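You operate a simulated robot arm through the tools that you are given. There is no shell and no other tool.

Carry out the task below with a simulated two-armed robot. There is one attempt and no reset: what you move stays moved.

Task
Open the air tap, set about 6 bar, wind the star knob right out and lower the roller.

The check looks at the end state, three seconds after you hand in, the way a careful person would. Anything else that was tipped, shoved, dropped, spilled or broken makes it a failure.

Robot
Two 7-joint arms with two-finger parallel grippers on one trunk that stands fixed in place. Base frame: the origin is at the foot of the trunk, x ahead of it, y to its left, z up. Units: m, degrees, N and s.
The left shoulder is at [0.022, 0.101, 1.409], the right one opposite. Each reaches about 0.627 m from its shoulder. Payload 2.4 kg a hand.
The TCP of each hand is the grasp point between the finger pads, 0.024 m short of the fingertips. In the tool frame z runs along the fingers and y along their closing line. Largest opening 0.068 m; finger width 0.017, thickness 0.01; the body of the gripper, 0.04 by 0.07 m, starts 0.041 m behind the TCP.
Orientation is told as [roll, pitch, yaw] about the base's x, y, z axes, in that order, counted from this pose: with the fingers straight down and closing along the base's y, the tool's x points along the base's -x, its y along +y and its z along -z.

Tools
- The arms move only by the tool jog_arm. It takes "left_steps", "right_steps" or both (then of equal length, played together; a hand with none holds still); each is text: rows parted by semicolons, each of 7 numbers parted by spaces: the turn, a rotation vector about the tool's x, y, z in units of 120 degrees (1.0 is 120 degrees), then the shift along the tool's x, y, z in units of 200 mm (1.0 is 200 mm), then the opening, from 0 (shut) to 1 (fully open). In form: rx ry rz x y z hand; .... A call has 1 to 20 rows; each row is the pose to reach, as a shift and turn from the pose commanded when the call began, along the tool's axes at that moment. A call with a number of a shift or a turn outside -1 to 1 is refused whole. Rows are played at 5 a second. More than 0.05 m and 8.6 degrees between two rows, or a gripper value outside its range, and nothing of the call is played. A pose out of reach is approached as far as the arm can. The call stops where the force on the tool passes 40 N (or 10 N more than at its start, if that is more) or the arm is blocked; 0.2 s more then pass. The fingers move at their own pace (about 0.072 m/s each) and stop on an object; they squeeze with about 23 N. The grip force told is the motor's: it shows also when the fingers shut on nothing. Time passes only in rows, and 0.2 s behind the last, so rows that repeat a pose let the fingers close. The reply holds the time, the measured pose of the TCP, the force on the tool along the base axes, the opening and the grip force, in the units named above and with some noise, with the torque about the TCP (base axes, N m) and any sound that the robot's microphone picked up.
- Cameras (640 x 400 px; columns grow to the right, rows downward): "scene" is now at [0.1016, -0.0179, 1.5923]; the picture's right is [-0.35, -0.94, 0.00], its down [-0.29, 0.11, -0.95] and it looks along [0.89, -0.33, -0.31] (base axes); focal length 214 px, centre (320, 200). "left" rides on the left gripper at [0.084, -0.011, -0.075] in its tool frame; the picture's right is [0.13, 0.99, 0.00], its down [-0.60, 0.08, -0.79] and it looks along [-0.79, 0.10, 0.61] (tool axes); focal length 251 px, centre (320, 200). "right" rides on the right gripper at [0.084, 0.011, -0.075] in its tool frame; the picture's right is [-0.13, 0.99, 0.00], its down [-0.60, -0.08, -0.79] and it looks along [-0.79, -0.10, 0.61] (tool axes); focal length 251 px, centre (320, 200). There is no depth. A picture from a camera that has moved, and an enlarged one, comes with that camera's place and axes in the base frame and with its lens. The place of the scene camera against the robot may be out by one fixed shift of up to 0.025 m in any direction.
- capture(camera): a new picture of that camera. It takes no simulated time.
- lift_body(by): moves the trunk up (or, below 0, down) by that many m; the arms and the scene camera ride with it, the base frame stays. It gives what a move gives, with no picture.
- head_to(pan, tilt): turns the head with the scene camera to pan (to the left, within 86 degrees either way) and tilt (down, from -29 to 69), counted from straight ahead of the robot (the tilt from the chest, where the trunk bows). It gives what a move gives.
- close_up(camera, box): a new picture of the part [left, top, right, bottom] of that camera's present view, enlarged. It takes no simulated time.
- close_job(): hands the job in; it is judged then, once.

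Nothing tells you positions but the pictures and the camera data. Unless the task says otherwise, let go and move clear before handing in.

The tools are called after "Emit:" as a command line: name --argument value ..., lists and objects as JSON in quotes. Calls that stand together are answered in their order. jog_arm: Moves the arms, as the interface text tells. Its arguments: {"type":"object","properties":{"left_steps":{"type":"string"},"right_steps":{"type":"string"}},"required":[]} The other tools are called the same way: lift_body (by) moves the trunk up or down; head_to (pan, tilt) turns the head that bears the scene camera; capture (camera) takes a picture; close_up (camera, box) takes an enlarged picture of a part of a camera's view; close_job () hands the job in.

At the start:

```text
time: 0.0
left_tcp_pos: [0.2257, -0.0053, 1.5704]
left_ee_rot: [-0.1, 0.2, 0.1]
left_force: [0.0, 0.3, 0.0]
left_wrist_torque: [0.01, -0.01, 0.0]
left_opening: 0.068
left_grasp_force: 0.1
right_tcp_pos: [0.2142, -0.2761, 1.4608]
right_ee_rot: [0.1, 0.0, 0.0]
right_force: [-0.3, -0.3, 0.6]
right_wrist_torque: [0.0, -0.02, 0.0]
right_opening: 0.0681
right_grasp_force: 0.0
trunk travel left (down, up): [-0.622, 0.227]
head pan, tilt (commanded): [-20.2, 18.1]
```

scene: 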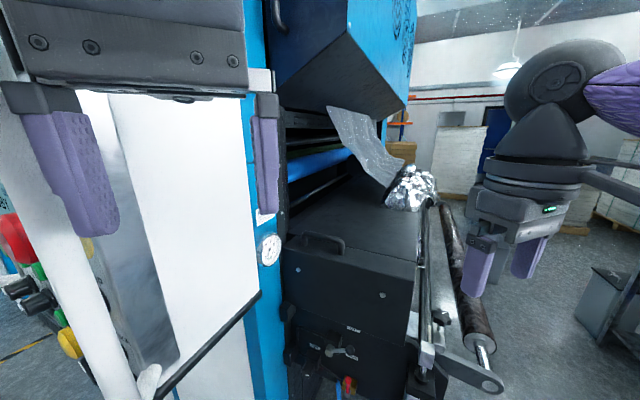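
right: 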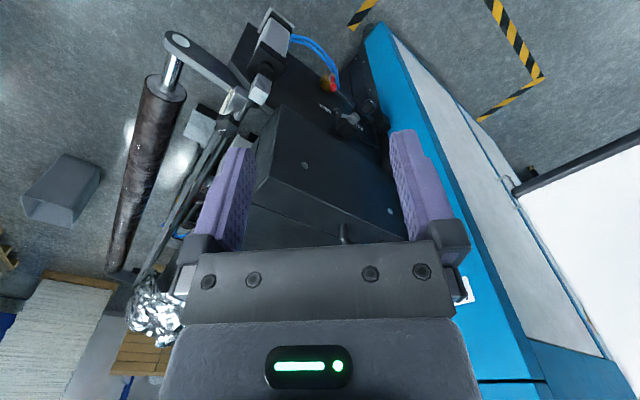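
left: 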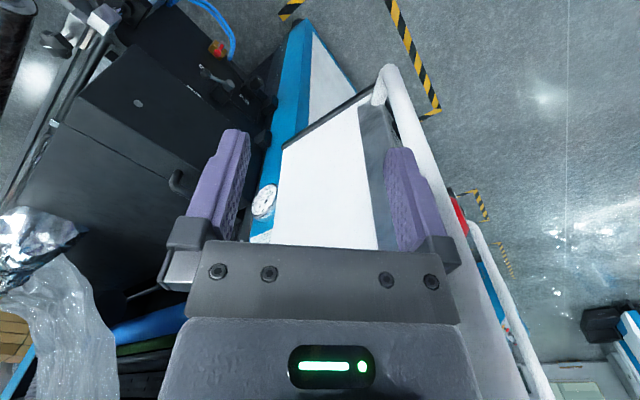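

I see a machine with a blue column carrying a gauge, a black panel with a lever (probably the roller valve), an air line with a red-yellow part low down, and a black knob near a roller. I'll look closer before moving anything.

Emit:
close_up --camera "scene" --box '[240, 200, 520, 400]'

Emit:
close_up --camera "right" --box '[140, 0, 420, 175]'

Emit:
close_up --camera "left" --box '[0, 0, 320, 200]'

Emit:
head_to --pan -25 --tilt 45

```text
2.00 times, centred on (380, 300) of scene
camera zoom: at [0.1016, -0.0179, 1.5923], right [-0.35, -0.94, 0.0], down [-0.29, 0.11, -0.95], along [0.89, -0.33, -0.31], focal length 429 px, centre (200, 0)
```

zoom: 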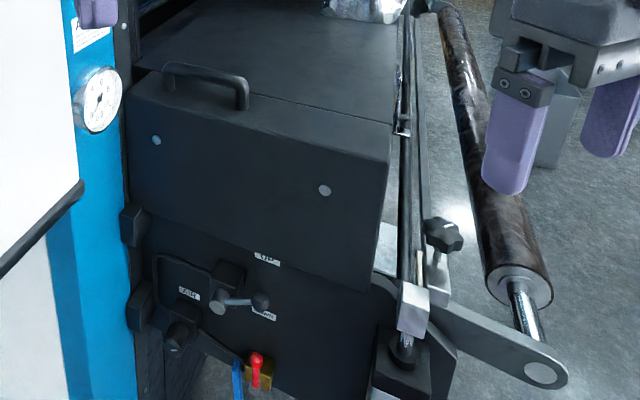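

```text
2.29 times, centred on (280, 88) of right
camera zoom: at [0.1319, -0.2654, 1.5352], right [0.13, 0.99, 0.0], down [0.6, -0.08, 0.79], along [0.79, -0.1, -0.61], focal length 575 px, centre (411, 457)
```

zoom: 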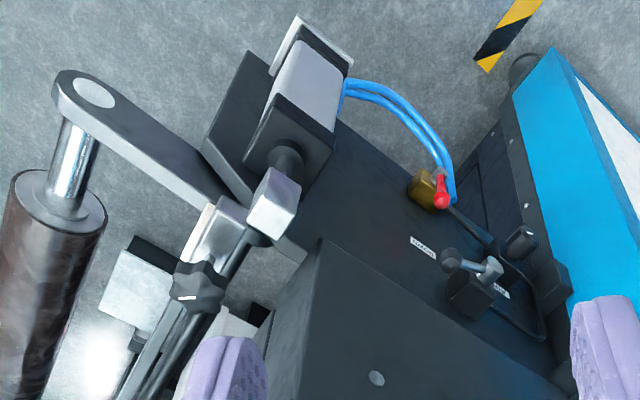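

```text
2.00 times, centred on (160, 100) of left
camera zoom: at [0.1417, -0.0161, 1.6462], right [-0.13, 0.99, 0.0], down [0.6, 0.08, 0.79], along [0.79, 0.1, -0.61], focal length 503 px, centre (640, 400)
```

zoom: 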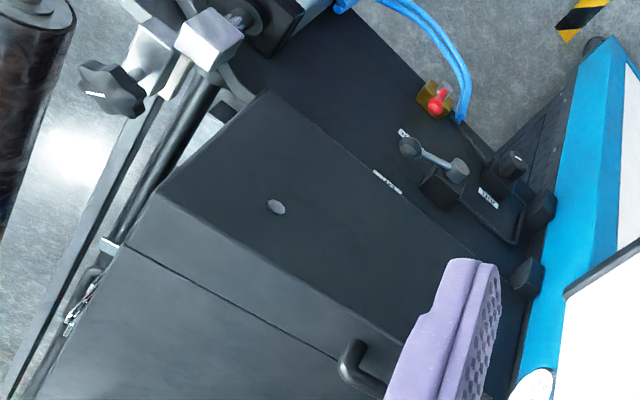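

```text
time: 0.9
left_tcp_pos: [0.226, -0.0054, 1.5709]
left_ee_rot: [-0.2, 0.2, 0.2]
left_force: [-0.3, 0.4, -0.1]
left_wrist_torque: [0.0, -0.02, -0.03]
left_opening: 0.068
left_grasp_force: 0.0
right_tcp_pos: [0.2159, -0.277, 1.4619]
right_ee_rot: [0.0, 0.1, 0.1]
right_force: [0.1, 1.6, 0.3]
right_wrist_torque: [-0.02, -0.03, 0.01]
right_opening: 0.0682
right_grasp_force: 0.2
trunk travel left (down, up): [-0.622, 0.227]
head pan, tilt (commanded): [-25.0, 45.0]
```

The head is now tilted down. I take the tap to be the red handle on the brass block, the regulator to be the small black knob by a label, the lever to be the one with the ball, and the star knob to be the one on the roller rail.

Emit:
capture --camera "scene"

Emit:
close_up --camera "left" --box '[170, 0, 290, 75]'

Emit:
close_up --camera "right" --box '[280, 50, 410, 131]'

Emit:
close_up --camera "left" --box '[230, 170, 294, 210]'

```text
taken
camera scene: at [0.0878, -0.02, 1.5507], right [-0.42, -0.91, 0.0], down [-0.64, 0.3, -0.71], along [0.64, -0.3, -0.71], focal length 214 px, centre (320, 200)
```

scene: 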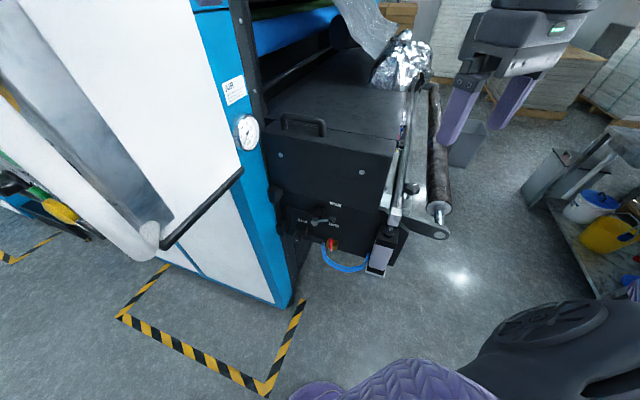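

```text
5.33 times, centred on (230, 38) of left
camera zoom: at [0.1417, -0.0162, 1.6462], right [-0.13, 0.99, 0.0], down [0.6, 0.08, 0.79], along [0.79, 0.1, -0.61], focal length 1341 px, centre (800, 1067)
```

zoom: 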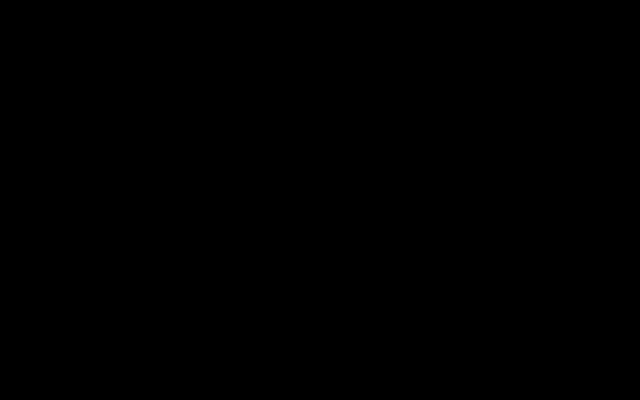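

```text
4.92 times, centred on (345, 90) of right
camera zoom: at [0.1319, -0.2654, 1.5352], right [0.13, 0.99, 0.0], down [0.6, -0.08, 0.79], along [0.79, -0.1, -0.61], focal length 1238 px, centre (197, 739)
```

zoom: 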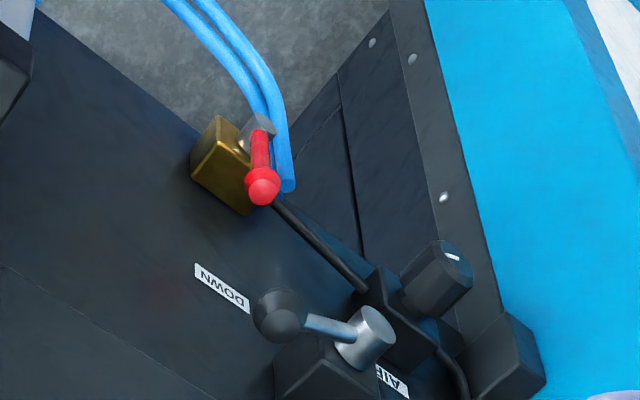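

```text
10.00 times, centred on (262, 190) of left
camera zoom: at [0.1417, -0.0162, 1.6462], right [-0.13, 0.99, 0.0], down [0.6, 0.08, 0.79], along [0.79, 0.1, -0.61], focal length 2514 px, centre (900, 300)
```

zoom: 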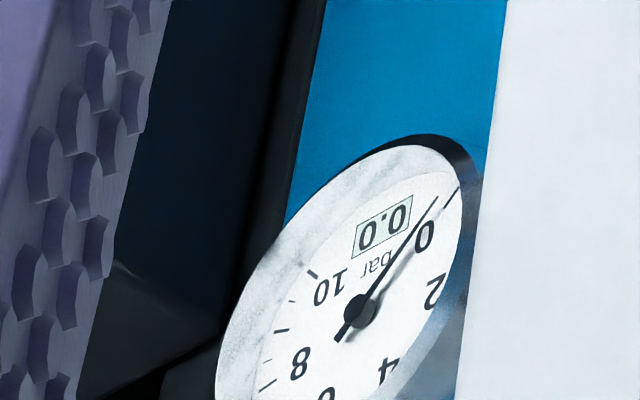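

The gauge reads 0.0 bar and has a digital window. I'll read the labels on the panel and the plate above the gauge.

Emit:
close_up --camera "scene" --box '[200, 60, 296, 120]'

Emit:
close_up --camera "scene" --box '[264, 190, 360, 250]'

Emit:
close_up --camera "scene" --box '[350, 150, 478, 280]'

Emit:
close_up --camera "scene" --box '[250, 80, 490, 280]'

```text
6.67 times, centred on (248, 90) of scene
camera zoom: at [0.0878, -0.02, 1.5507], right [-0.42, -0.91, 0.0], down [-0.64, 0.3, -0.71], along [0.64, -0.3, -0.71], focal length 1430 px, centre (800, 933)
```

zoom: 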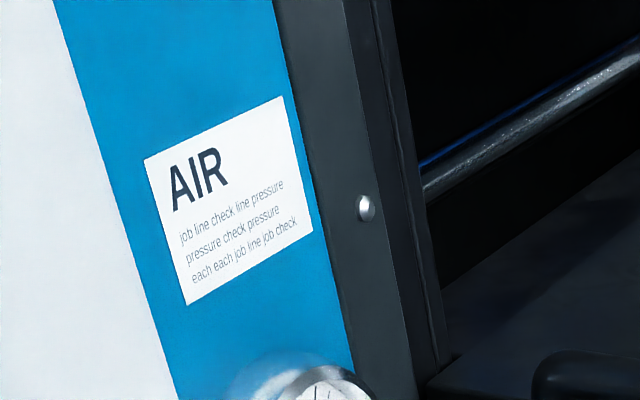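

```text
6.67 times, centred on (312, 220) of scene
camera zoom: at [0.0878, -0.02, 1.5507], right [-0.42, -0.91, 0.0], down [-0.64, 0.3, -0.71], along [0.64, -0.3, -0.71], focal length 1430 px, centre (373, 67)
```

zoom: 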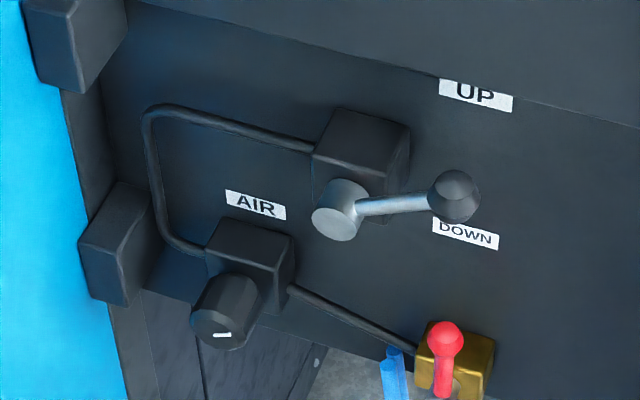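

```text
3.08 times, centred on (414, 215) of scene
camera zoom: at [0.0878, -0.02, 1.5507], right [-0.42, -0.91, 0.0], down [-0.64, 0.3, -0.71], along [0.64, -0.3, -0.71], focal length 660 px, centre (31, 154)
```

zoom: 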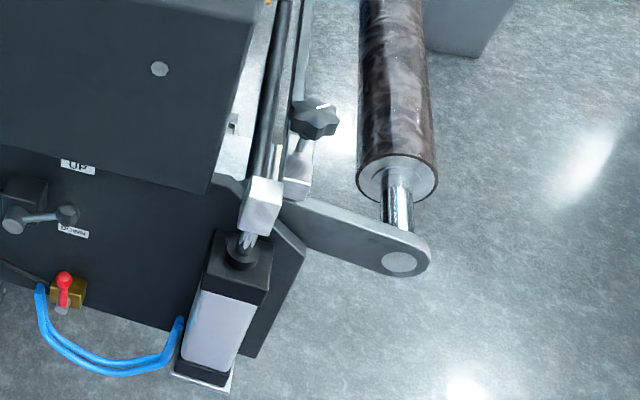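

```text
2.00 times, centred on (370, 180) of scene
camera zoom: at [0.0878, -0.02, 1.5507], right [-0.42, -0.91, 0.0], down [-0.64, 0.3, -0.71], along [0.64, -0.3, -0.71], focal length 429 px, centre (220, 240)
```

zoom: 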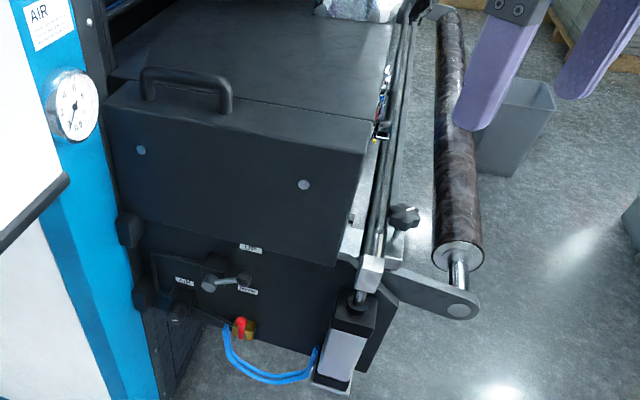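

The panel with the lever, regulator and tap seems to face about 45° between -x and +y, near x 0.5-0.6, y -0.3 and z 0.85-1.0. A white guard with a black lower edge sits close in front of the left hand. Before lowering the trunk I'll look around for clearance.

Emit:
head_to --pan 30 --tilt 35

Emit:
capture --camera "scene"

Emit:
head_to --pan 0 --tilt 65

Emit:
capture --camera "scene"

Emit:
head_to --pan -60 --tilt 45

Emit:
capture --camera "scene"

```text
time: 2.1
left_tcp_pos: [0.2276, -0.0054, 1.5714]
left_ee_rot: [-0.1, 0.2, 0.0]
left_force: [0.8, 0.6, 0.3]
left_wrist_torque: [-0.01, -0.02, 0.01]
left_opening: 0.068
left_grasp_force: 0.0
right_tcp_pos: [0.2143, -0.2759, 1.46]
right_ee_rot: [-0.1, 0.0, 0.0]
right_force: [0.6, 0.3, -0.2]
right_wrist_torque: [0.02, -0.02, 0.01]
right_opening: 0.068
right_grasp_force: 0.1
trunk travel left (down, up): [-0.622, 0.227]
head pan, tilt (commanded): [30.0, 35.0]
```

```text
taken
camera scene: at [0.0904, 0.0583, 1.5655], right [0.5, -0.87, 0.0], down [-0.5, -0.29, -0.82], along [0.71, 0.41, -0.57], focal length 214 px, centre (320, 200)
```

scene: 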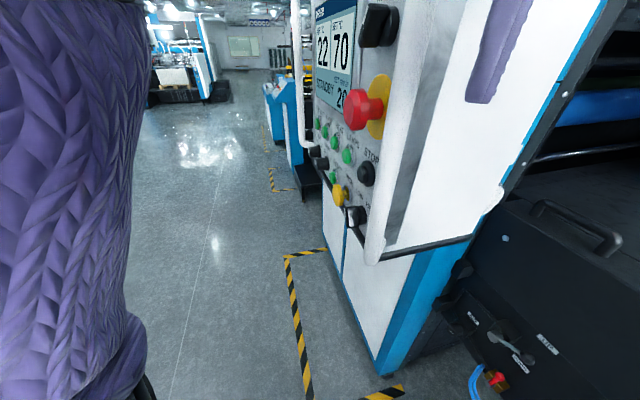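

```text
time: 3.1
left_tcp_pos: [0.2261, -0.0052, 1.5704]
left_ee_rot: [-0.1, 0.1, 0.1]
left_force: [-0.5, -0.6, -0.2]
left_wrist_torque: [-0.02, -0.03, 0.01]
left_opening: 0.0679
left_grasp_force: 0.2
right_tcp_pos: [0.2144, -0.2766, 1.4602]
right_ee_rot: [0.0, 0.1, 0.0]
right_force: [0.0, -0.1, -0.5]
right_wrist_torque: [0.01, -0.01, -0.02]
right_opening: 0.0679
right_grasp_force: 0.0
trunk travel left (down, up): [-0.622, 0.227]
head pan, tilt (commanded): [0.0, 65.0]
```

```text
taken
camera scene: at [0.0748, 0.0144, 1.5257], right [0.0, -1.0, 0.0], down [-0.91, 0.0, -0.42], along [0.42, 0.0, -0.91], focal length 214 px, centre (320, 200)
```

scene: 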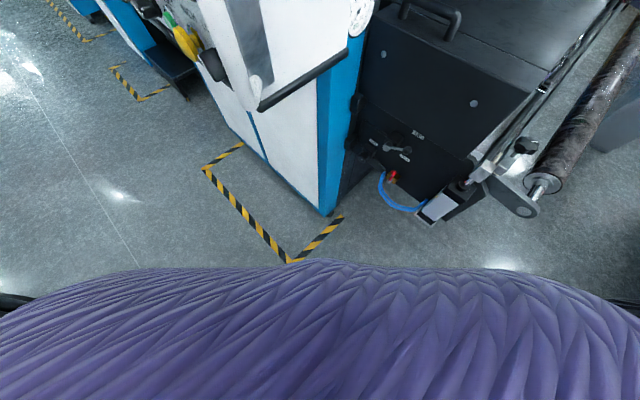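

```text
time: 4.4
left_tcp_pos: [0.2251, -0.0048, 1.5713]
left_ee_rot: [-0.2, 0.1, 0.2]
left_force: [0.9, 0.9, 0.0]
left_wrist_torque: [-0.02, -0.01, 0.03]
left_opening: 0.0682
left_grasp_force: 0.2
right_tcp_pos: [0.2152, -0.2766, 1.4605]
right_ee_rot: [0.0, 0.0, -0.1]
right_force: [0.3, -0.4, 0.9]
right_wrist_torque: [-0.02, -0.01, 0.0]
right_opening: 0.068
right_grasp_force: 0.1
trunk travel left (down, up): [-0.622, 0.227]
head pan, tilt (commanded): [-60.0, 45.0]
```

```text
taken
camera scene: at [0.0548, -0.056, 1.5506], right [-0.87, -0.5, 0.0], down [-0.35, 0.61, -0.71], along [0.35, -0.61, -0.71], focal length 214 px, centre (320, 200)
```

scene: 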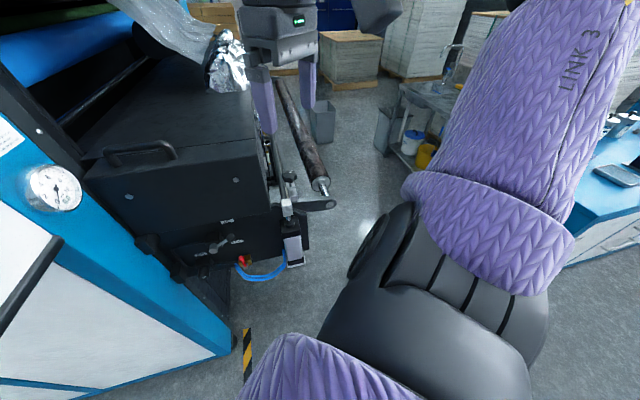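

The working points triangulate as follows: lever hub near (0.53,-0.22,0.96), regulator knob near (0.58,-0.17,0.85), red tap handle near (0.50,-0.28,0.85) pointing up, and star knob near (0.40,-0.48,1.13). All suit the right arm, so I'll lower the trunk in two stages to bring its shoulder to that height.

Emit:
lift_body --by -0.2

Emit:
lift_body --by -0.22

Emit:
capture --camera "right"

Emit:
capture --camera "left"

Emit:
head_to --pan -30 --tilt 25

Emit:
capture --camera "scene"

```text
time: 6.6
left_tcp_pos: [0.226, -0.0045, 1.3715]
left_ee_rot: [-0.2, 0.0, 0.2]
left_force: [-1.2, 1.0, 0.1]
left_wrist_torque: [-0.01, 0.01, -0.02]
left_opening: 0.0679
left_grasp_force: 0.1
right_tcp_pos: [0.2144, -0.2762, 1.2607]
right_ee_rot: [0.0, 0.0, 0.0]
right_force: [-1.0, -0.1, 0.5]
right_wrist_torque: [0.02, 0.02, 0.01]
right_opening: 0.0681
right_grasp_force: 0.0
trunk travel left (down, up): [-0.422, 0.427]
head pan, tilt (commanded): [-60.0, 45.0]
```

```text
time: 8.9
left_tcp_pos: [0.2256, -0.0051, 1.1502]
left_ee_rot: [-0.1, 0.0, 0.1]
left_force: [-1.1, 0.5, 0.0]
left_wrist_torque: [0.01, 0.01, 0.03]
left_opening: 0.0679
left_grasp_force: 0.0
right_tcp_pos: [0.2135, -0.2766, 1.0399]
right_ee_rot: [0.1, -0.1, 0.0]
right_force: [0.8, 0.8, 0.0]
right_wrist_torque: [-0.02, 0.0, 0.02]
right_opening: 0.0679
right_grasp_force: 0.1
trunk travel left (down, up): [-0.202, 0.647]
head pan, tilt (commanded): [-60.0, 45.0]
```

```text
taken
camera right: at [0.1317, -0.2654, 1.1153], right [0.13, 0.99, 0.0], down [0.6, -0.08, 0.79], along [0.79, -0.1, -0.61], focal length 251 px, centre (320, 200)
```

right: 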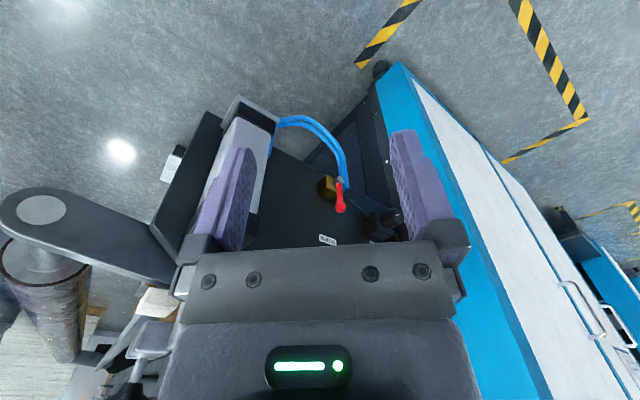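

```text
taken
camera left: at [0.1414, -0.0161, 1.2263], right [-0.13, 0.99, 0.0], down [0.6, 0.08, 0.79], along [0.79, 0.1, -0.61], focal length 251 px, centre (320, 200)
```

left: 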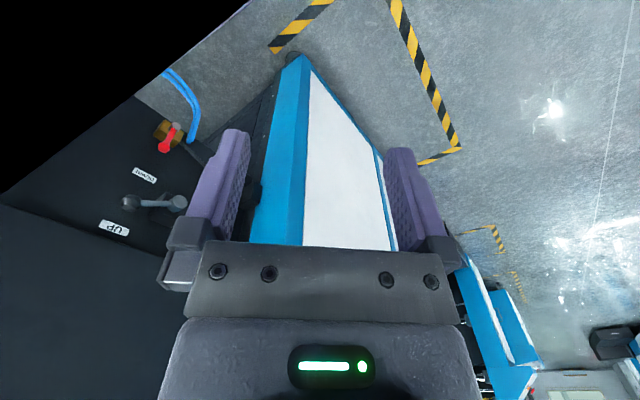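

```text
time: 9.8
left_tcp_pos: [0.2261, -0.0054, 1.15]
left_ee_rot: [-0.1, 0.1, 0.0]
left_force: [-0.3, -0.8, -0.8]
left_wrist_torque: [0.03, 0.02, 0.03]
left_opening: 0.0679
left_grasp_force: 0.0
right_tcp_pos: [0.2139, -0.2757, 1.0402]
right_ee_rot: [0.1, 0.0, -0.1]
right_force: [-0.3, -0.6, 0.2]
right_wrist_torque: [0.01, -0.02, 0.01]
right_opening: 0.0678
right_grasp_force: 0.0
trunk travel left (down, up): [-0.202, 0.647]
head pan, tilt (commanded): [-30.0, 25.0]
```

```text
taken
camera scene: at [0.1524, -0.0317, 1.1579], right [-0.5, -0.87, 0.0], down [-0.37, 0.21, -0.91], along [0.78, -0.45, -0.42], focal length 214 px, centre (320, 200)
```

scene: 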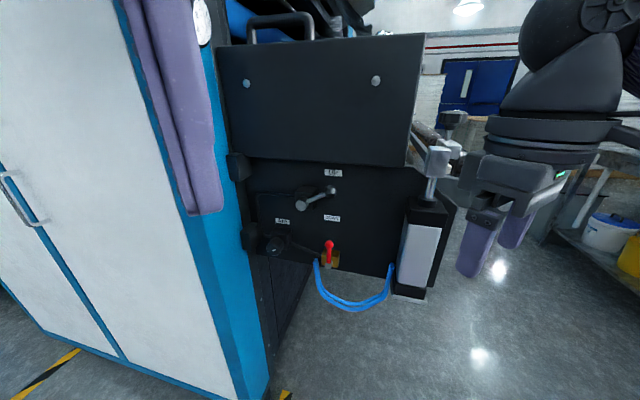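

The trunk is down and the panel is now in plain view of the head. I'll zoom in on the controls and the gauge.

Emit:
close_up --camera "scene" --box '[240, 160, 368, 280]'

Emit:
close_up --camera "scene" --box '[390, 80, 518, 160]'

Emit:
close_up --camera "right" --box '[280, 150, 420, 250]'

Emit:
close_up --camera "left" --box '[90, 100, 218, 250]'

```text
3.33 times, centred on (304, 220) of scene
camera zoom: at [0.1524, -0.0317, 1.1579], right [-0.5, -0.87, 0.0], down [-0.37, 0.21, -0.91], along [0.78, -0.45, -0.42], focal length 715 px, centre (373, 133)
```

zoom: 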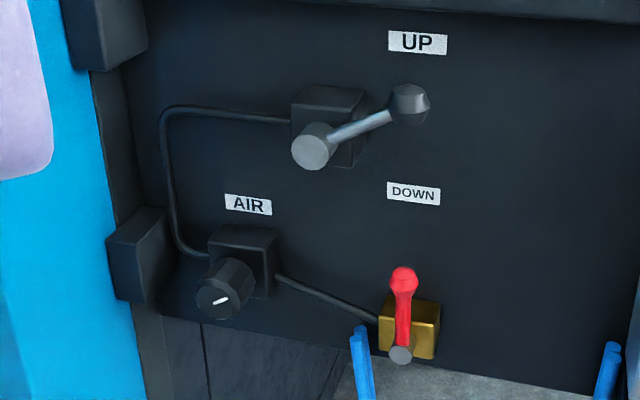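

```text
5.00 times, centred on (454, 120) of scene
camera zoom: at [0.1524, -0.0317, 1.1579], right [-0.5, -0.87, 0.0], down [-0.37, 0.21, -0.91], along [0.78, -0.45, -0.42], focal length 1072 px, centre (-350, 600)
```

zoom: 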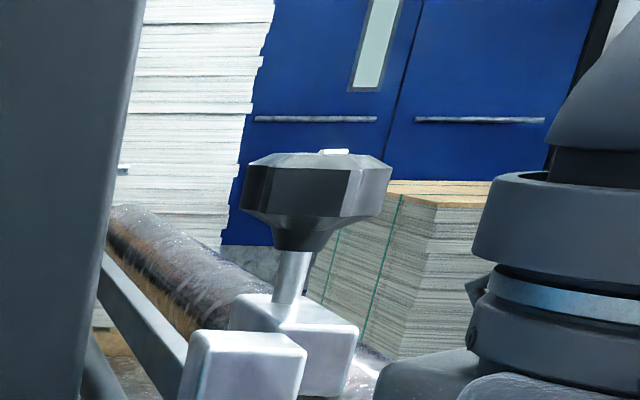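

```text
4.00 times, centred on (350, 200) of right
camera zoom: at [0.1319, -0.2654, 1.1152], right [0.13, 0.99, 0.0], down [0.6, -0.08, 0.79], along [0.79, -0.1, -0.61], focal length 1006 px, centre (200, 200)
```

zoom: 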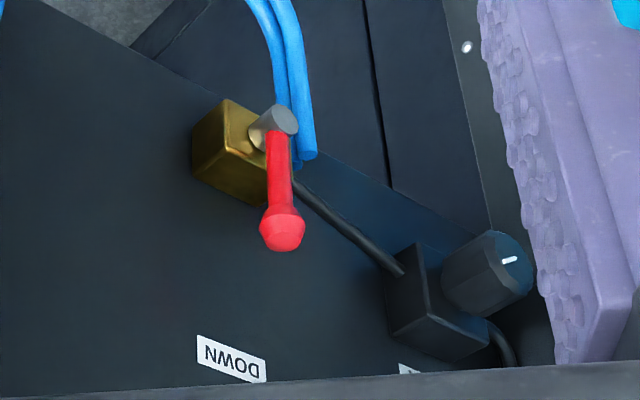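

```text
2.67 times, centred on (154, 175) of left
camera zoom: at [0.1417, -0.0161, 1.2262], right [-0.13, 0.99, 0.0], down [0.6, 0.08, 0.79], along [0.79, 0.1, -0.61], focal length 670 px, centre (763, 267)
```

zoom: 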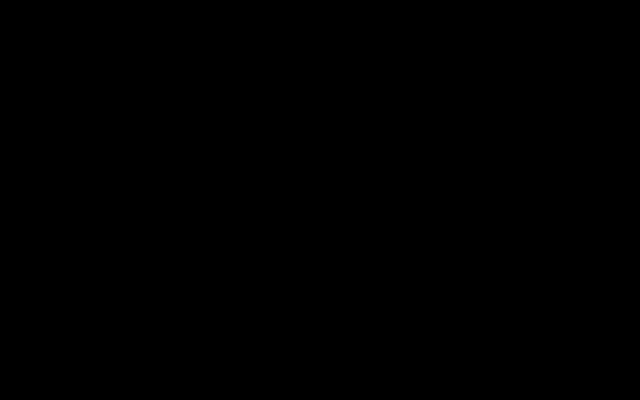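

The tap is a brass block with a grey spindle low and a red handle pointing up, crosswise to the line, so it looks closed. First I'll move the left arm down and away to the left, so it clears the gauge view and the right arm's workspace.

Emit:
jog_arm --left_steps "0 0 0 0 0 0.2 1; 0 0 0 0 0 0.4 1; 0 0 0 0 0 0.6 1; 0 0 0 0 0 0.8 1; 0 0 0 0 0.1 1.0 1; 0 0 0 0 0.3 1.0 1; 0 0 0 0 0.5 1.0 1; 0 0 0 0 0.7 1.0 1; 0 0 0 0 0.9 1.0 1; 0 0 0 0 1.0 1.0 1"

Emit:
capture --camera "scene"

Emit:
capture --camera "left"

```text
time: 10.2
left_tcp_pos: [0.2268, -0.0062, 1.1365]
left_ee_rot: [-1.8, 0.7, 1.1]
left_force: [22.7, -11.8, 40.4]
left_wrist_torque: [0.72, 5.23, 1.12]
left_opening: 0.068
left_grasp_force: 0.0
right_tcp_pos: [0.2145, -0.2769, 1.0412]
right_ee_rot: [0.0, -0.1, 0.0]
right_force: [0.3, -0.3, -0.9]
right_wrist_torque: [0.02, -0.05, 0.01]
right_opening: 0.0679
right_grasp_force: 0.1
trunk travel left (down, up): [-0.202, 0.647]
head pan, tilt (commanded): [-30.0, 25.0]
stopped in row 1 (left hand): the force on the tool passed its limit at 153 N (the readings are from after the stop); the commanded pose is now the measured one
```

```text
taken
camera scene: at [0.1523, -0.0307, 1.1556], right [-0.49, -0.87, 0.0], down [-0.39, 0.22, -0.89], along [0.78, -0.44, -0.45], focal length 214 px, centre (320, 200)
```

scene: 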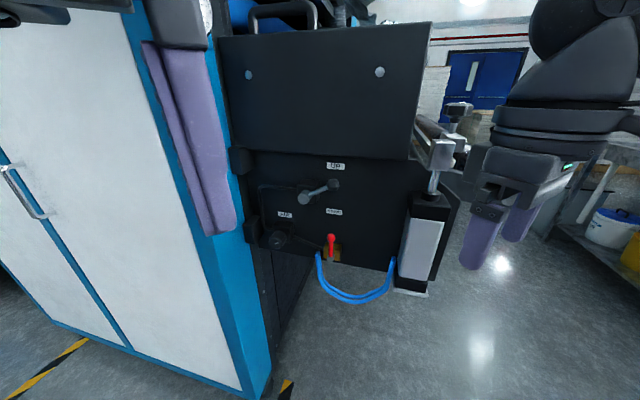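

```text
taken
camera left: at [0.1433, -0.0155, 1.2133], right [-0.15, 0.99, -0.03], down [0.61, 0.11, 0.78], along [0.78, 0.1, -0.62], focal length 251 px, centre (320, 200)
```

left: 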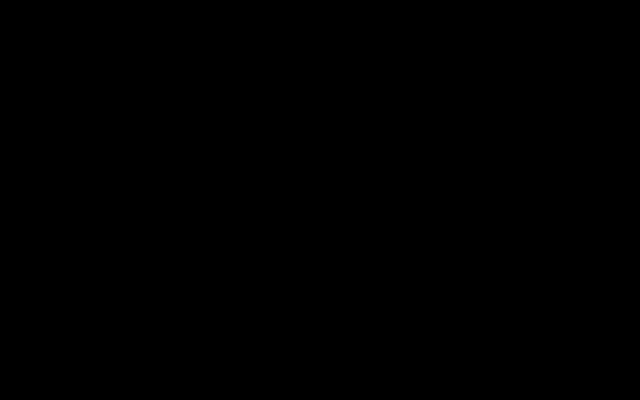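

The left hand touched the robot's own head, because the head and hand sit close together after the trunk move. I'll ease the hand up off the head.

Emit:
jog_arm --left_steps "0 0 0 -0.03 0 -0.08 1; 0 0 0 -0.05 0 -0.2 1"

Emit:
capture --camera "scene"

Emit:
capture --camera "left"

```text
time: 10.8
left_tcp_pos: [0.235, -0.0042, 1.1628]
left_ee_rot: [-1.5, 0.5, 0.8]
left_force: [0.1, 0.4, -0.5]
left_wrist_torque: [0.0, -0.01, 0.03]
left_opening: 0.0681
left_grasp_force: 0.1
left hand out of reach, approached as far as the arm can: row 2
right_tcp_pos: [0.2145, -0.2769, 1.0404]
right_ee_rot: [-0.1, -0.1, 0.0]
right_force: [0.0, -0.2, -0.2]
right_wrist_torque: [0.02, -0.02, -0.01]
right_opening: 0.068
right_grasp_force: 0.1
trunk travel left (down, up): [-0.202, 0.647]
head pan, tilt (commanded): [-30.0, 25.0]
```

```text
taken
camera scene: at [0.1529, -0.0315, 1.1579], right [-0.5, -0.87, 0.0], down [-0.37, 0.21, -0.91], along [0.78, -0.45, -0.42], focal length 214 px, centre (320, 200)
```

scene: 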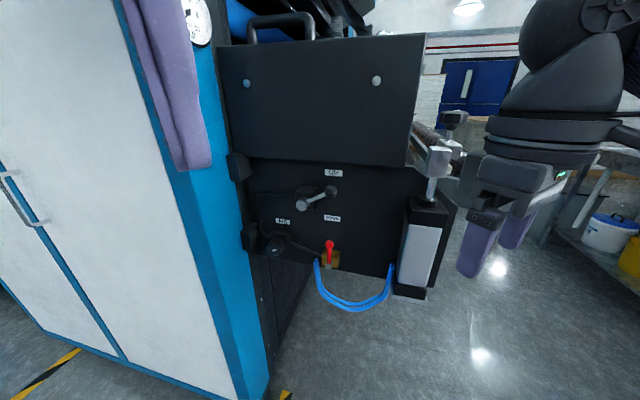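

```text
taken
camera left: at [0.1516, -0.0143, 1.2387], right [-0.14, 0.99, -0.02], down [0.61, 0.11, 0.78], along [0.78, 0.1, -0.62], focal length 251 px, centre (320, 200)
```

left: 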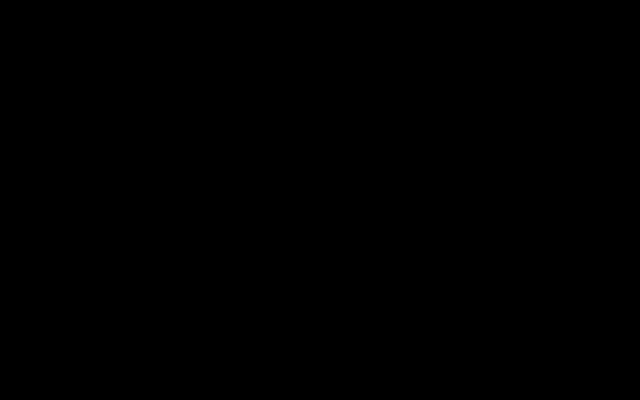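

The contact is gone. Now I'll slide the left hand to the left, away from the head.

Emit:
jog_arm --left_steps "0 0 0 0 0.1 0 1; 0 0 0 0 0.25 0 1; 0 0 0 0 0.4 0 1; 0 0 0 0 0.55 0 1; 0 0 0 0 0.7 0 1; 0 0 0 0 0.85 0 1; 0 0 0 0 1.0 0 1"

Emit:
capture --camera "scene"

Emit:
capture --camera "left"

```text
time: 12.4
left_tcp_pos: [0.2475, 0.1609, 1.1051]
left_ee_rot: [-1.5, 0.7, 0.8]
left_force: [-0.9, 0.7, 0.9]
left_wrist_torque: [-0.03, 0.0, -0.02]
left_opening: 0.0679
left_grasp_force: 0.0
left hand out of reach, approached as far as the arm can: row 2, 3, 4, 5, 6, 7
right_tcp_pos: [0.2141, -0.276, 1.0401]
right_ee_rot: [0.0, 0.0, 0.0]
right_force: [0.3, 0.1, 0.2]
right_wrist_torque: [-0.02, -0.01, 0.0]
right_opening: 0.0679
right_grasp_force: 0.1
trunk travel left (down, up): [-0.202, 0.647]
head pan, tilt (commanded): [-30.0, 25.0]
```

```text
taken
camera scene: at [0.1526, -0.0315, 1.1579], right [-0.5, -0.87, 0.0], down [-0.37, 0.21, -0.91], along [0.79, -0.45, -0.42], focal length 214 px, centre (320, 200)
```

scene: 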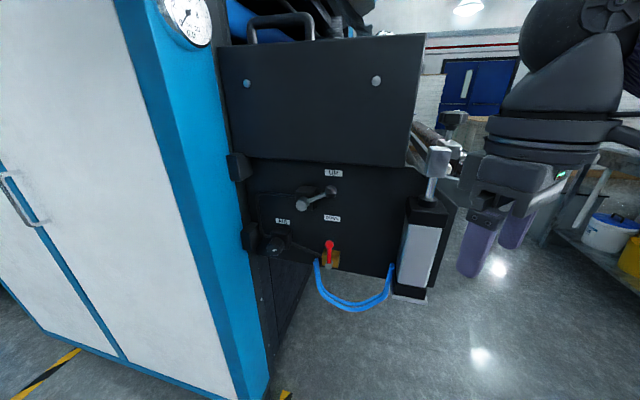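

```text
taken
camera left: at [0.1646, 0.1505, 1.1811], right [-0.14, 0.99, -0.02], down [0.61, 0.11, 0.78], along [0.78, 0.1, -0.62], focal length 251 px, centre (320, 200)
```

left: 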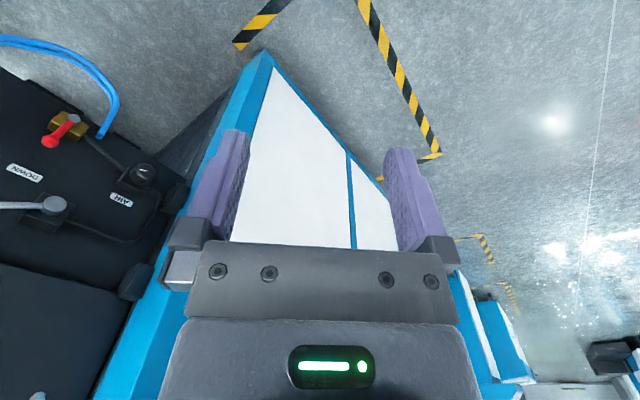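

The left arm is clear, and the scene camera now sees both the panel and the gauge. Next I'll bring the right hand in front of the panel with the fingers horizontal and square to it.

Emit:
jog_arm --right_steps "0.0194 -0.051 0.0194 -0.071 0.046 0.05 1; 0.0387 -0.102 0.0387 -0.143 0.093 0.1 1; 0.0581 -0.153 0.0581 -0.214 0.139 0.15 1; 0.0775 -0.204 0.0775 -0.286 0.186 0.2 1; 0.0968 -0.255 0.0968 -0.357 0.232 0.25 1; 0.1162 -0.306 0.1162 -0.429 0.279 0.3 1; 0.1355 -0.357 0.1355 -0.5 0.325 0.35 1; 0.1549 -0.408 0.1549 -0.571 0.371 0.4 1; 0.1743 -0.459 0.1743 -0.643 0.418 0.45 1; 0.1936 -0.51 0.1936 -0.714 0.464 0.5 1; 0.213 -0.561 0.213 -0.786 0.511 0.55 1; 0.2324 -0.612 0.2324 -0.857 0.557 0.6 1; 0.2517 -0.663 0.2517 -0.929 0.604 0.65 1; 0.2711 -0.7138 0.2711 -1.0 0.65 0.7 1"

Emit:
capture --camera "scene"

Emit:
capture --camera "right"

Emit:
capture --camera "left"

```text
time: 15.4
left_tcp_pos: [0.2477, 0.1599, 1.1036]
left_ee_rot: [-1.5, 0.8, 0.8]
left_force: [-0.2, 0.5, 0.4]
left_wrist_torque: [0.01, 0.0, 0.0]
left_opening: 0.0681
left_grasp_force: 0.1
right_tcp_pos: [0.4652, -0.2056, 0.9064]
right_ee_rot: [-170.4, -90.0, 129.1]
right_force: [0.2, -0.1, 1.1]
right_wrist_torque: [0.03, -0.01, 0.04]
right_opening: 0.0678
right_grasp_force: 0.1
right hand out of reach, approached as far as the arm can: row 6, 7, 8, 9, 10, 12, 13, 14
trunk travel left (down, up): [-0.202, 0.647]
head pan, tilt (commanded): [-30.0, 25.0]
```

```text
taken
camera scene: at [0.1525, -0.0315, 1.1579], right [-0.5, -0.87, 0.0], down [-0.37, 0.21, -0.91], along [0.79, -0.45, -0.42], focal length 214 px, centre (320, 200)
```

scene: 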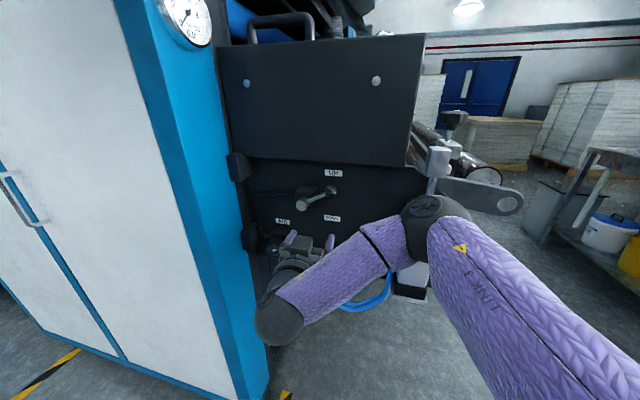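

```text
taken
camera right: at [0.4172, -0.1464, 0.823], right [0.66, 0.74, 0.13], down [-0.65, 0.47, 0.6], along [0.39, -0.48, 0.79], focal length 251 px, centre (320, 200)
```

right: 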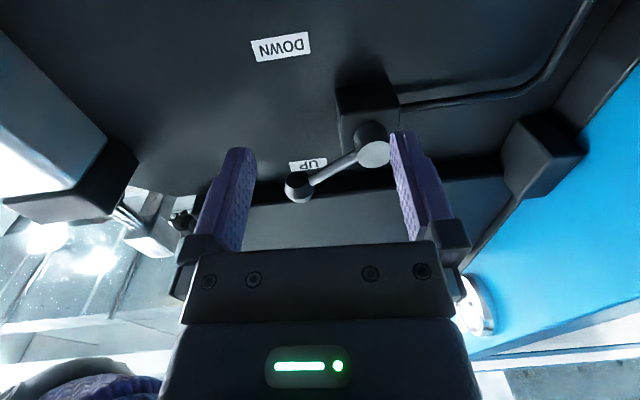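

```text
taken
camera left: at [0.1646, 0.1502, 1.1813], right [-0.14, 0.99, -0.02], down [0.61, 0.11, 0.78], along [0.78, 0.1, -0.62], focal length 251 px, centre (320, 200)
```

left: 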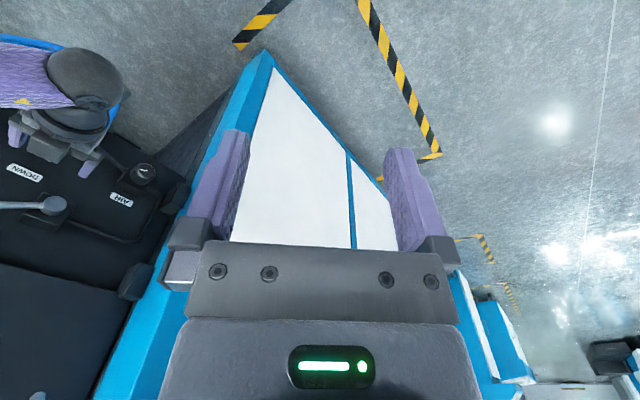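

The right hand reached the panel square-on, with its camera underneath, the wrist to the left and the elbow to the right. I'll close the fingers into a stick and check how the hand holds here before approaching the tap handle.

Emit:
jog_arm --right_steps "0 0 0 0 0 0 0.5; 0 0 0 0 0 0 0; 0 0 0 0 0 0 0"

Emit:
close_up --camera "scene" --box '[230, 150, 470, 350]'

Emit:
close_up --camera "left" --box '[0, 30, 208, 260]'

```text
time: 16.2
left_tcp_pos: [0.2477, 0.1599, 1.105]
left_ee_rot: [-1.5, 0.7, 0.8]
left_force: [0.1, 0.0, 1.1]
left_wrist_torque: [0.02, -0.02, 0.04]
left_opening: 0.0679
left_grasp_force: 0.0
right_tcp_pos: [0.4648, -0.2035, 0.907]
right_ee_rot: [5.1, -90.0, -46.4]
right_force: [-0.2, -0.7, -0.1]
right_wrist_torque: [0.02, 0.0, -0.02]
right_opening: 0.0
right_grasp_force: 23.3
trunk travel left (down, up): [-0.202, 0.647]
head pan, tilt (commanded): [-30.0, 25.0]
```

```text
2.00 times, centred on (350, 250) of scene
camera zoom: at [0.1526, -0.0315, 1.1579], right [-0.5, -0.87, 0.0], down [-0.37, 0.21, -0.91], along [0.78, -0.45, -0.42], focal length 429 px, centre (260, 100)
```

zoom: 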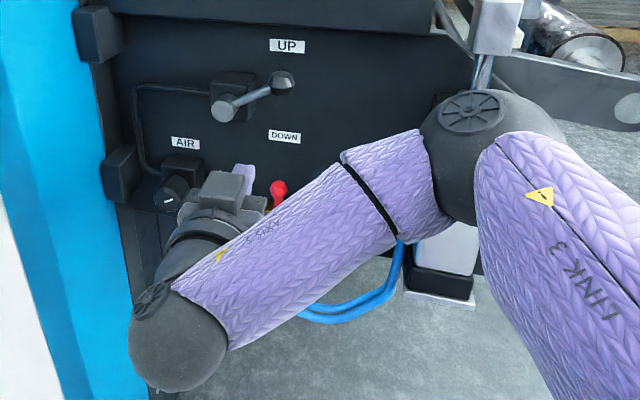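

```text
1.74 times, centred on (104, 145) of left
camera zoom: at [0.1646, 0.1502, 1.1813], right [-0.14, 0.99, -0.02], down [0.61, 0.11, 0.78], along [0.78, 0.1, -0.62], focal length 437 px, centre (696, 296)
```

zoom: 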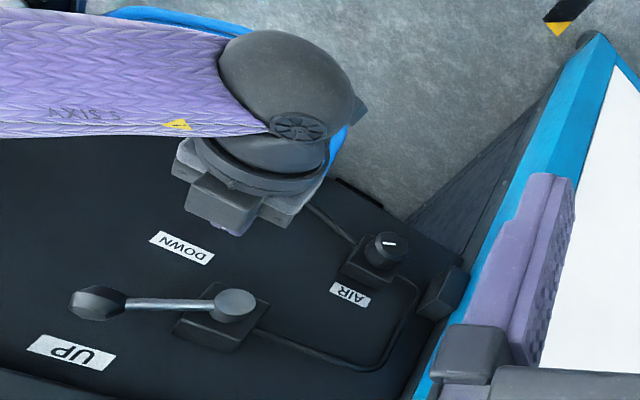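

Positions check out against the known fingertip location. The scene camera has only a small sideways offset of about 1.2 cm. I'll move the closed fingers in front of the panel to the right side of the red handle, staying clear in depth.

Emit:
jog_arm --right_steps "0 0 0 0 -0.1 0 0; 0 0 0 0.1 -0.2 0 0; 0 0 0 0.2 -0.29 0 0; 0 0 0 0.3 -0.29 0 0; 0 0 0 0.38 -0.29 0 0; 0 0 0 0.38 -0.29 0 0"

Emit:
close_up --camera "scene" --box '[230, 150, 470, 350]'

Emit:
close_up --camera "left" --box '[0, 30, 208, 260]'

Emit:
capture --camera "right"

```text
time: 17.6
left_tcp_pos: [0.2474, 0.1602, 1.1056]
left_ee_rot: [-1.5, 0.6, 0.8]
left_force: [-0.6, 0.3, -0.2]
left_wrist_torque: [0.02, -0.02, -0.01]
left_opening: 0.0681
left_grasp_force: 0.2
right_tcp_pos: [0.4247, -0.2533, 0.8394]
right_ee_rot: [32.5, -89.8, -74.0]
right_force: [0.4, 0.0, -0.7]
right_wrist_torque: [0.0, 0.02, 0.0]
right_opening: 0.0
right_grasp_force: 23.1
right hand out of reach, approached as far as the arm can: row 5, 6
trunk travel left (down, up): [-0.202, 0.647]
head pan, tilt (commanded): [-30.0, 25.0]
```

```text
2.00 times, centred on (350, 250) of scene
camera zoom: at [0.1526, -0.0315, 1.158], right [-0.5, -0.87, 0.0], down [-0.37, 0.21, -0.91], along [0.78, -0.45, -0.42], focal length 429 px, centre (260, 100)
```

zoom: 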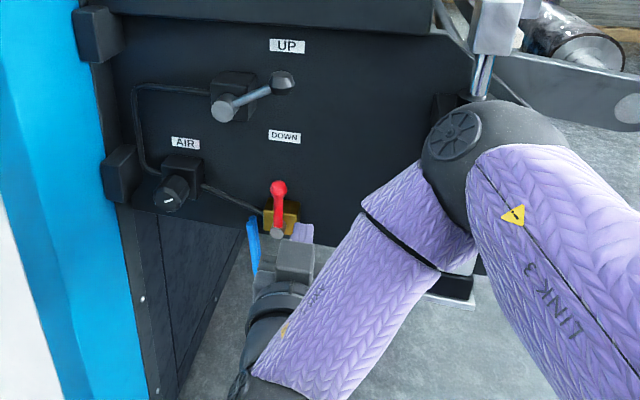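

```text
1.74 times, centred on (104, 145) of left
camera zoom: at [0.1646, 0.1502, 1.1813], right [-0.14, 0.99, -0.02], down [0.61, 0.11, 0.78], along [0.78, 0.1, -0.62], focal length 437 px, centre (696, 296)
```

zoom: 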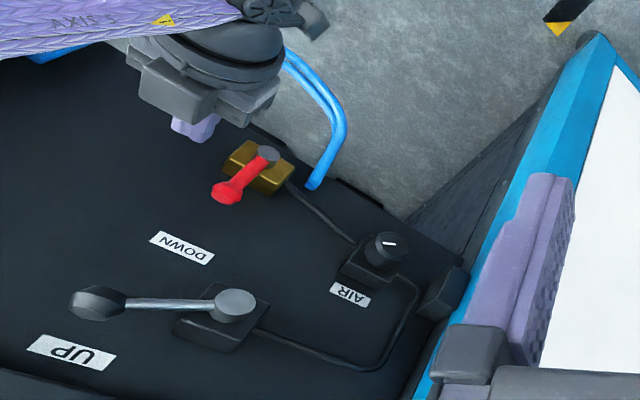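

```text
taken
camera right: at [0.377, -0.1951, 0.755], right [0.66, 0.74, 0.13], down [-0.65, 0.47, 0.6], along [0.39, -0.48, 0.79], focal length 251 px, centre (320, 200)
```

right: 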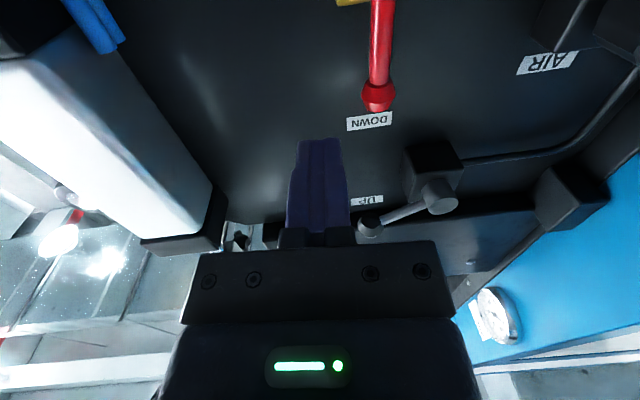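

The closed fingers are now to the right of the red bulb. Next they go in beside it and push it gently left, which is counter-clockwise, while I watch the force.

Emit:
jog_arm --right_steps "0 0 0 0 0 0.11 0; 0 0 0 0 0 0.22 0; 0 0 0 0 0 0.325 0; 0 0 0 0 0.05 0.325 0; 0 0 0 0 0.09 0.325 0; 0 0 0 -0.005 0.13 0.325 0; 0 0 0 -0.01 0.1735 0.325 0; 0 0 0 -0.006 0.215 0.325 0; 0 0 0 -0.003 0.2585 0.325 0"

Emit:
close_up --camera "scene" --box '[230, 150, 470, 350]'

Emit:
close_up --camera "left" --box '[0, 30, 208, 260]'

Emit:
capture --camera "right"

```text
time: 19.1
left_tcp_pos: [0.2469, 0.1586, 1.1062]
left_ee_rot: [-1.4, 0.5, 0.9]
left_force: [0.0, 0.1, 0.3]
left_wrist_torque: [0.03, 0.0, 0.02]
left_opening: 0.068
left_grasp_force: 0.0
right_tcp_pos: [0.4854, -0.2847, 0.84]
right_ee_rot: [-33.6, -88.8, -8.7]
right_force: [-19.3, -17.4, -9.8]
right_wrist_torque: [0.05, 0.05, -0.23]
right_opening: 0.0
right_grasp_force: 22.7
right hand out of reach, approached as far as the arm can: row 7
trunk travel left (down, up): [-0.202, 0.647]
head pan, tilt (commanded): [-30.0, 25.0]
stopped in row 7 (right hand): the force on the tool passed its limit at 48 N (the readings are from after the stop); the commanded pose is now the measured one
```

```text
2.00 times, centred on (350, 250) of scene
camera zoom: at [0.1508, -0.0344, 1.158], right [-0.5, -0.87, 0.0], down [-0.36, 0.21, -0.91], along [0.78, -0.45, -0.42], focal length 429 px, centre (260, 100)
```

zoom: 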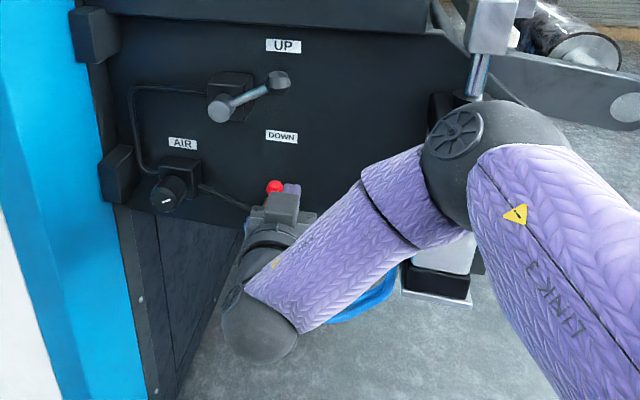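

```text
1.74 times, centred on (104, 145) of left
camera zoom: at [0.1633, 0.148, 1.1814], right [-0.15, 0.99, -0.02], down [0.61, 0.11, 0.79], along [0.78, 0.1, -0.62], focal length 437 px, centre (696, 296)
```

zoom: 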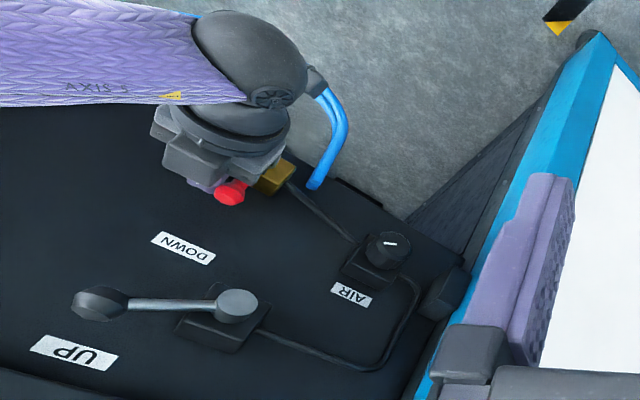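

```text
taken
camera right: at [0.4377, -0.2246, 0.7574], right [0.67, 0.73, 0.12], down [-0.63, 0.47, 0.62], along [0.4, -0.49, 0.78], focal length 251 px, centre (320, 200)
```

right: 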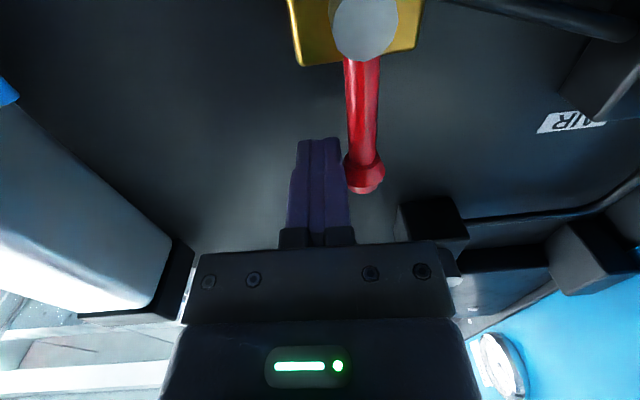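

Pushing left met a hard stop: over 40 N and the handle stayed put. So the tap must open to the right, and I'll back off, go round the front of the handle and come in on its left side.

Emit:
jog_arm --right_steps "0 0 0 0 -0.04 -0.05 0; 0 0 0 0 -0.04 -0.2 0; 0 0 0 0 -0.04 -0.33 0; 0 0 0 0 0.1 -0.33 0; 0 0 0 0 0.22 -0.33 0; 0 0 0 0 0.32 -0.33 0; 0 0 0 0 0.32 -0.33 0"

Emit:
capture --camera "right"

Emit:
close_up --camera "scene" --box '[230, 150, 470, 350]'

```text
time: 20.7
left_tcp_pos: [0.2476, 0.1601, 1.1045]
left_ee_rot: [-1.4, 0.6, 0.9]
left_force: [0.0, 0.4, -0.5]
left_wrist_torque: [-0.02, -0.01, -0.05]
left_opening: 0.068
left_grasp_force: 0.1
right_tcp_pos: [0.4639, -0.2288, 0.8733]
right_ee_rot: [-36.8, -89.1, -5.1]
right_force: [-0.5, 0.0, 0.0]
right_wrist_torque: [0.0, -0.01, 0.02]
right_opening: 0.0
right_grasp_force: 23.5
right hand out of reach, approached as far as the arm can: row 3, 4, 5, 6, 7
trunk travel left (down, up): [-0.202, 0.647]
head pan, tilt (commanded): [-30.0, 25.0]
```

```text
taken
camera right: at [0.4162, -0.1697, 0.7911], right [0.66, 0.74, 0.12], down [-0.63, 0.47, 0.61], along [0.4, -0.48, 0.78], focal length 251 px, centre (320, 200)
```

right: 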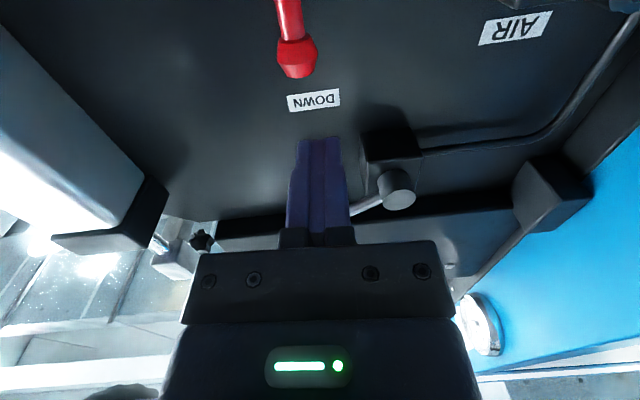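

```text
2.00 times, centred on (350, 250) of scene
camera zoom: at [0.1526, -0.0315, 1.1579], right [-0.5, -0.87, 0.0], down [-0.37, 0.21, -0.91], along [0.78, -0.45, -0.42], focal length 429 px, centre (260, 100)
```

zoom: 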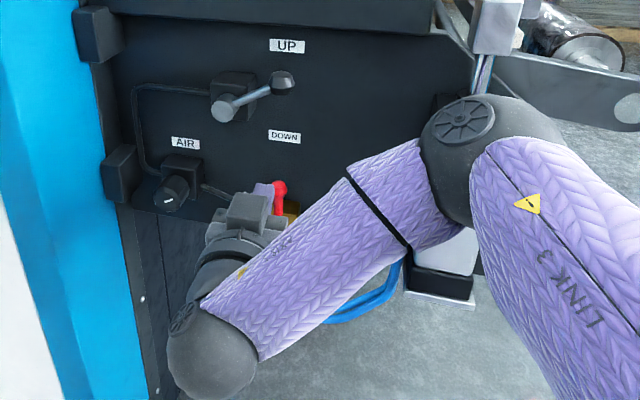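

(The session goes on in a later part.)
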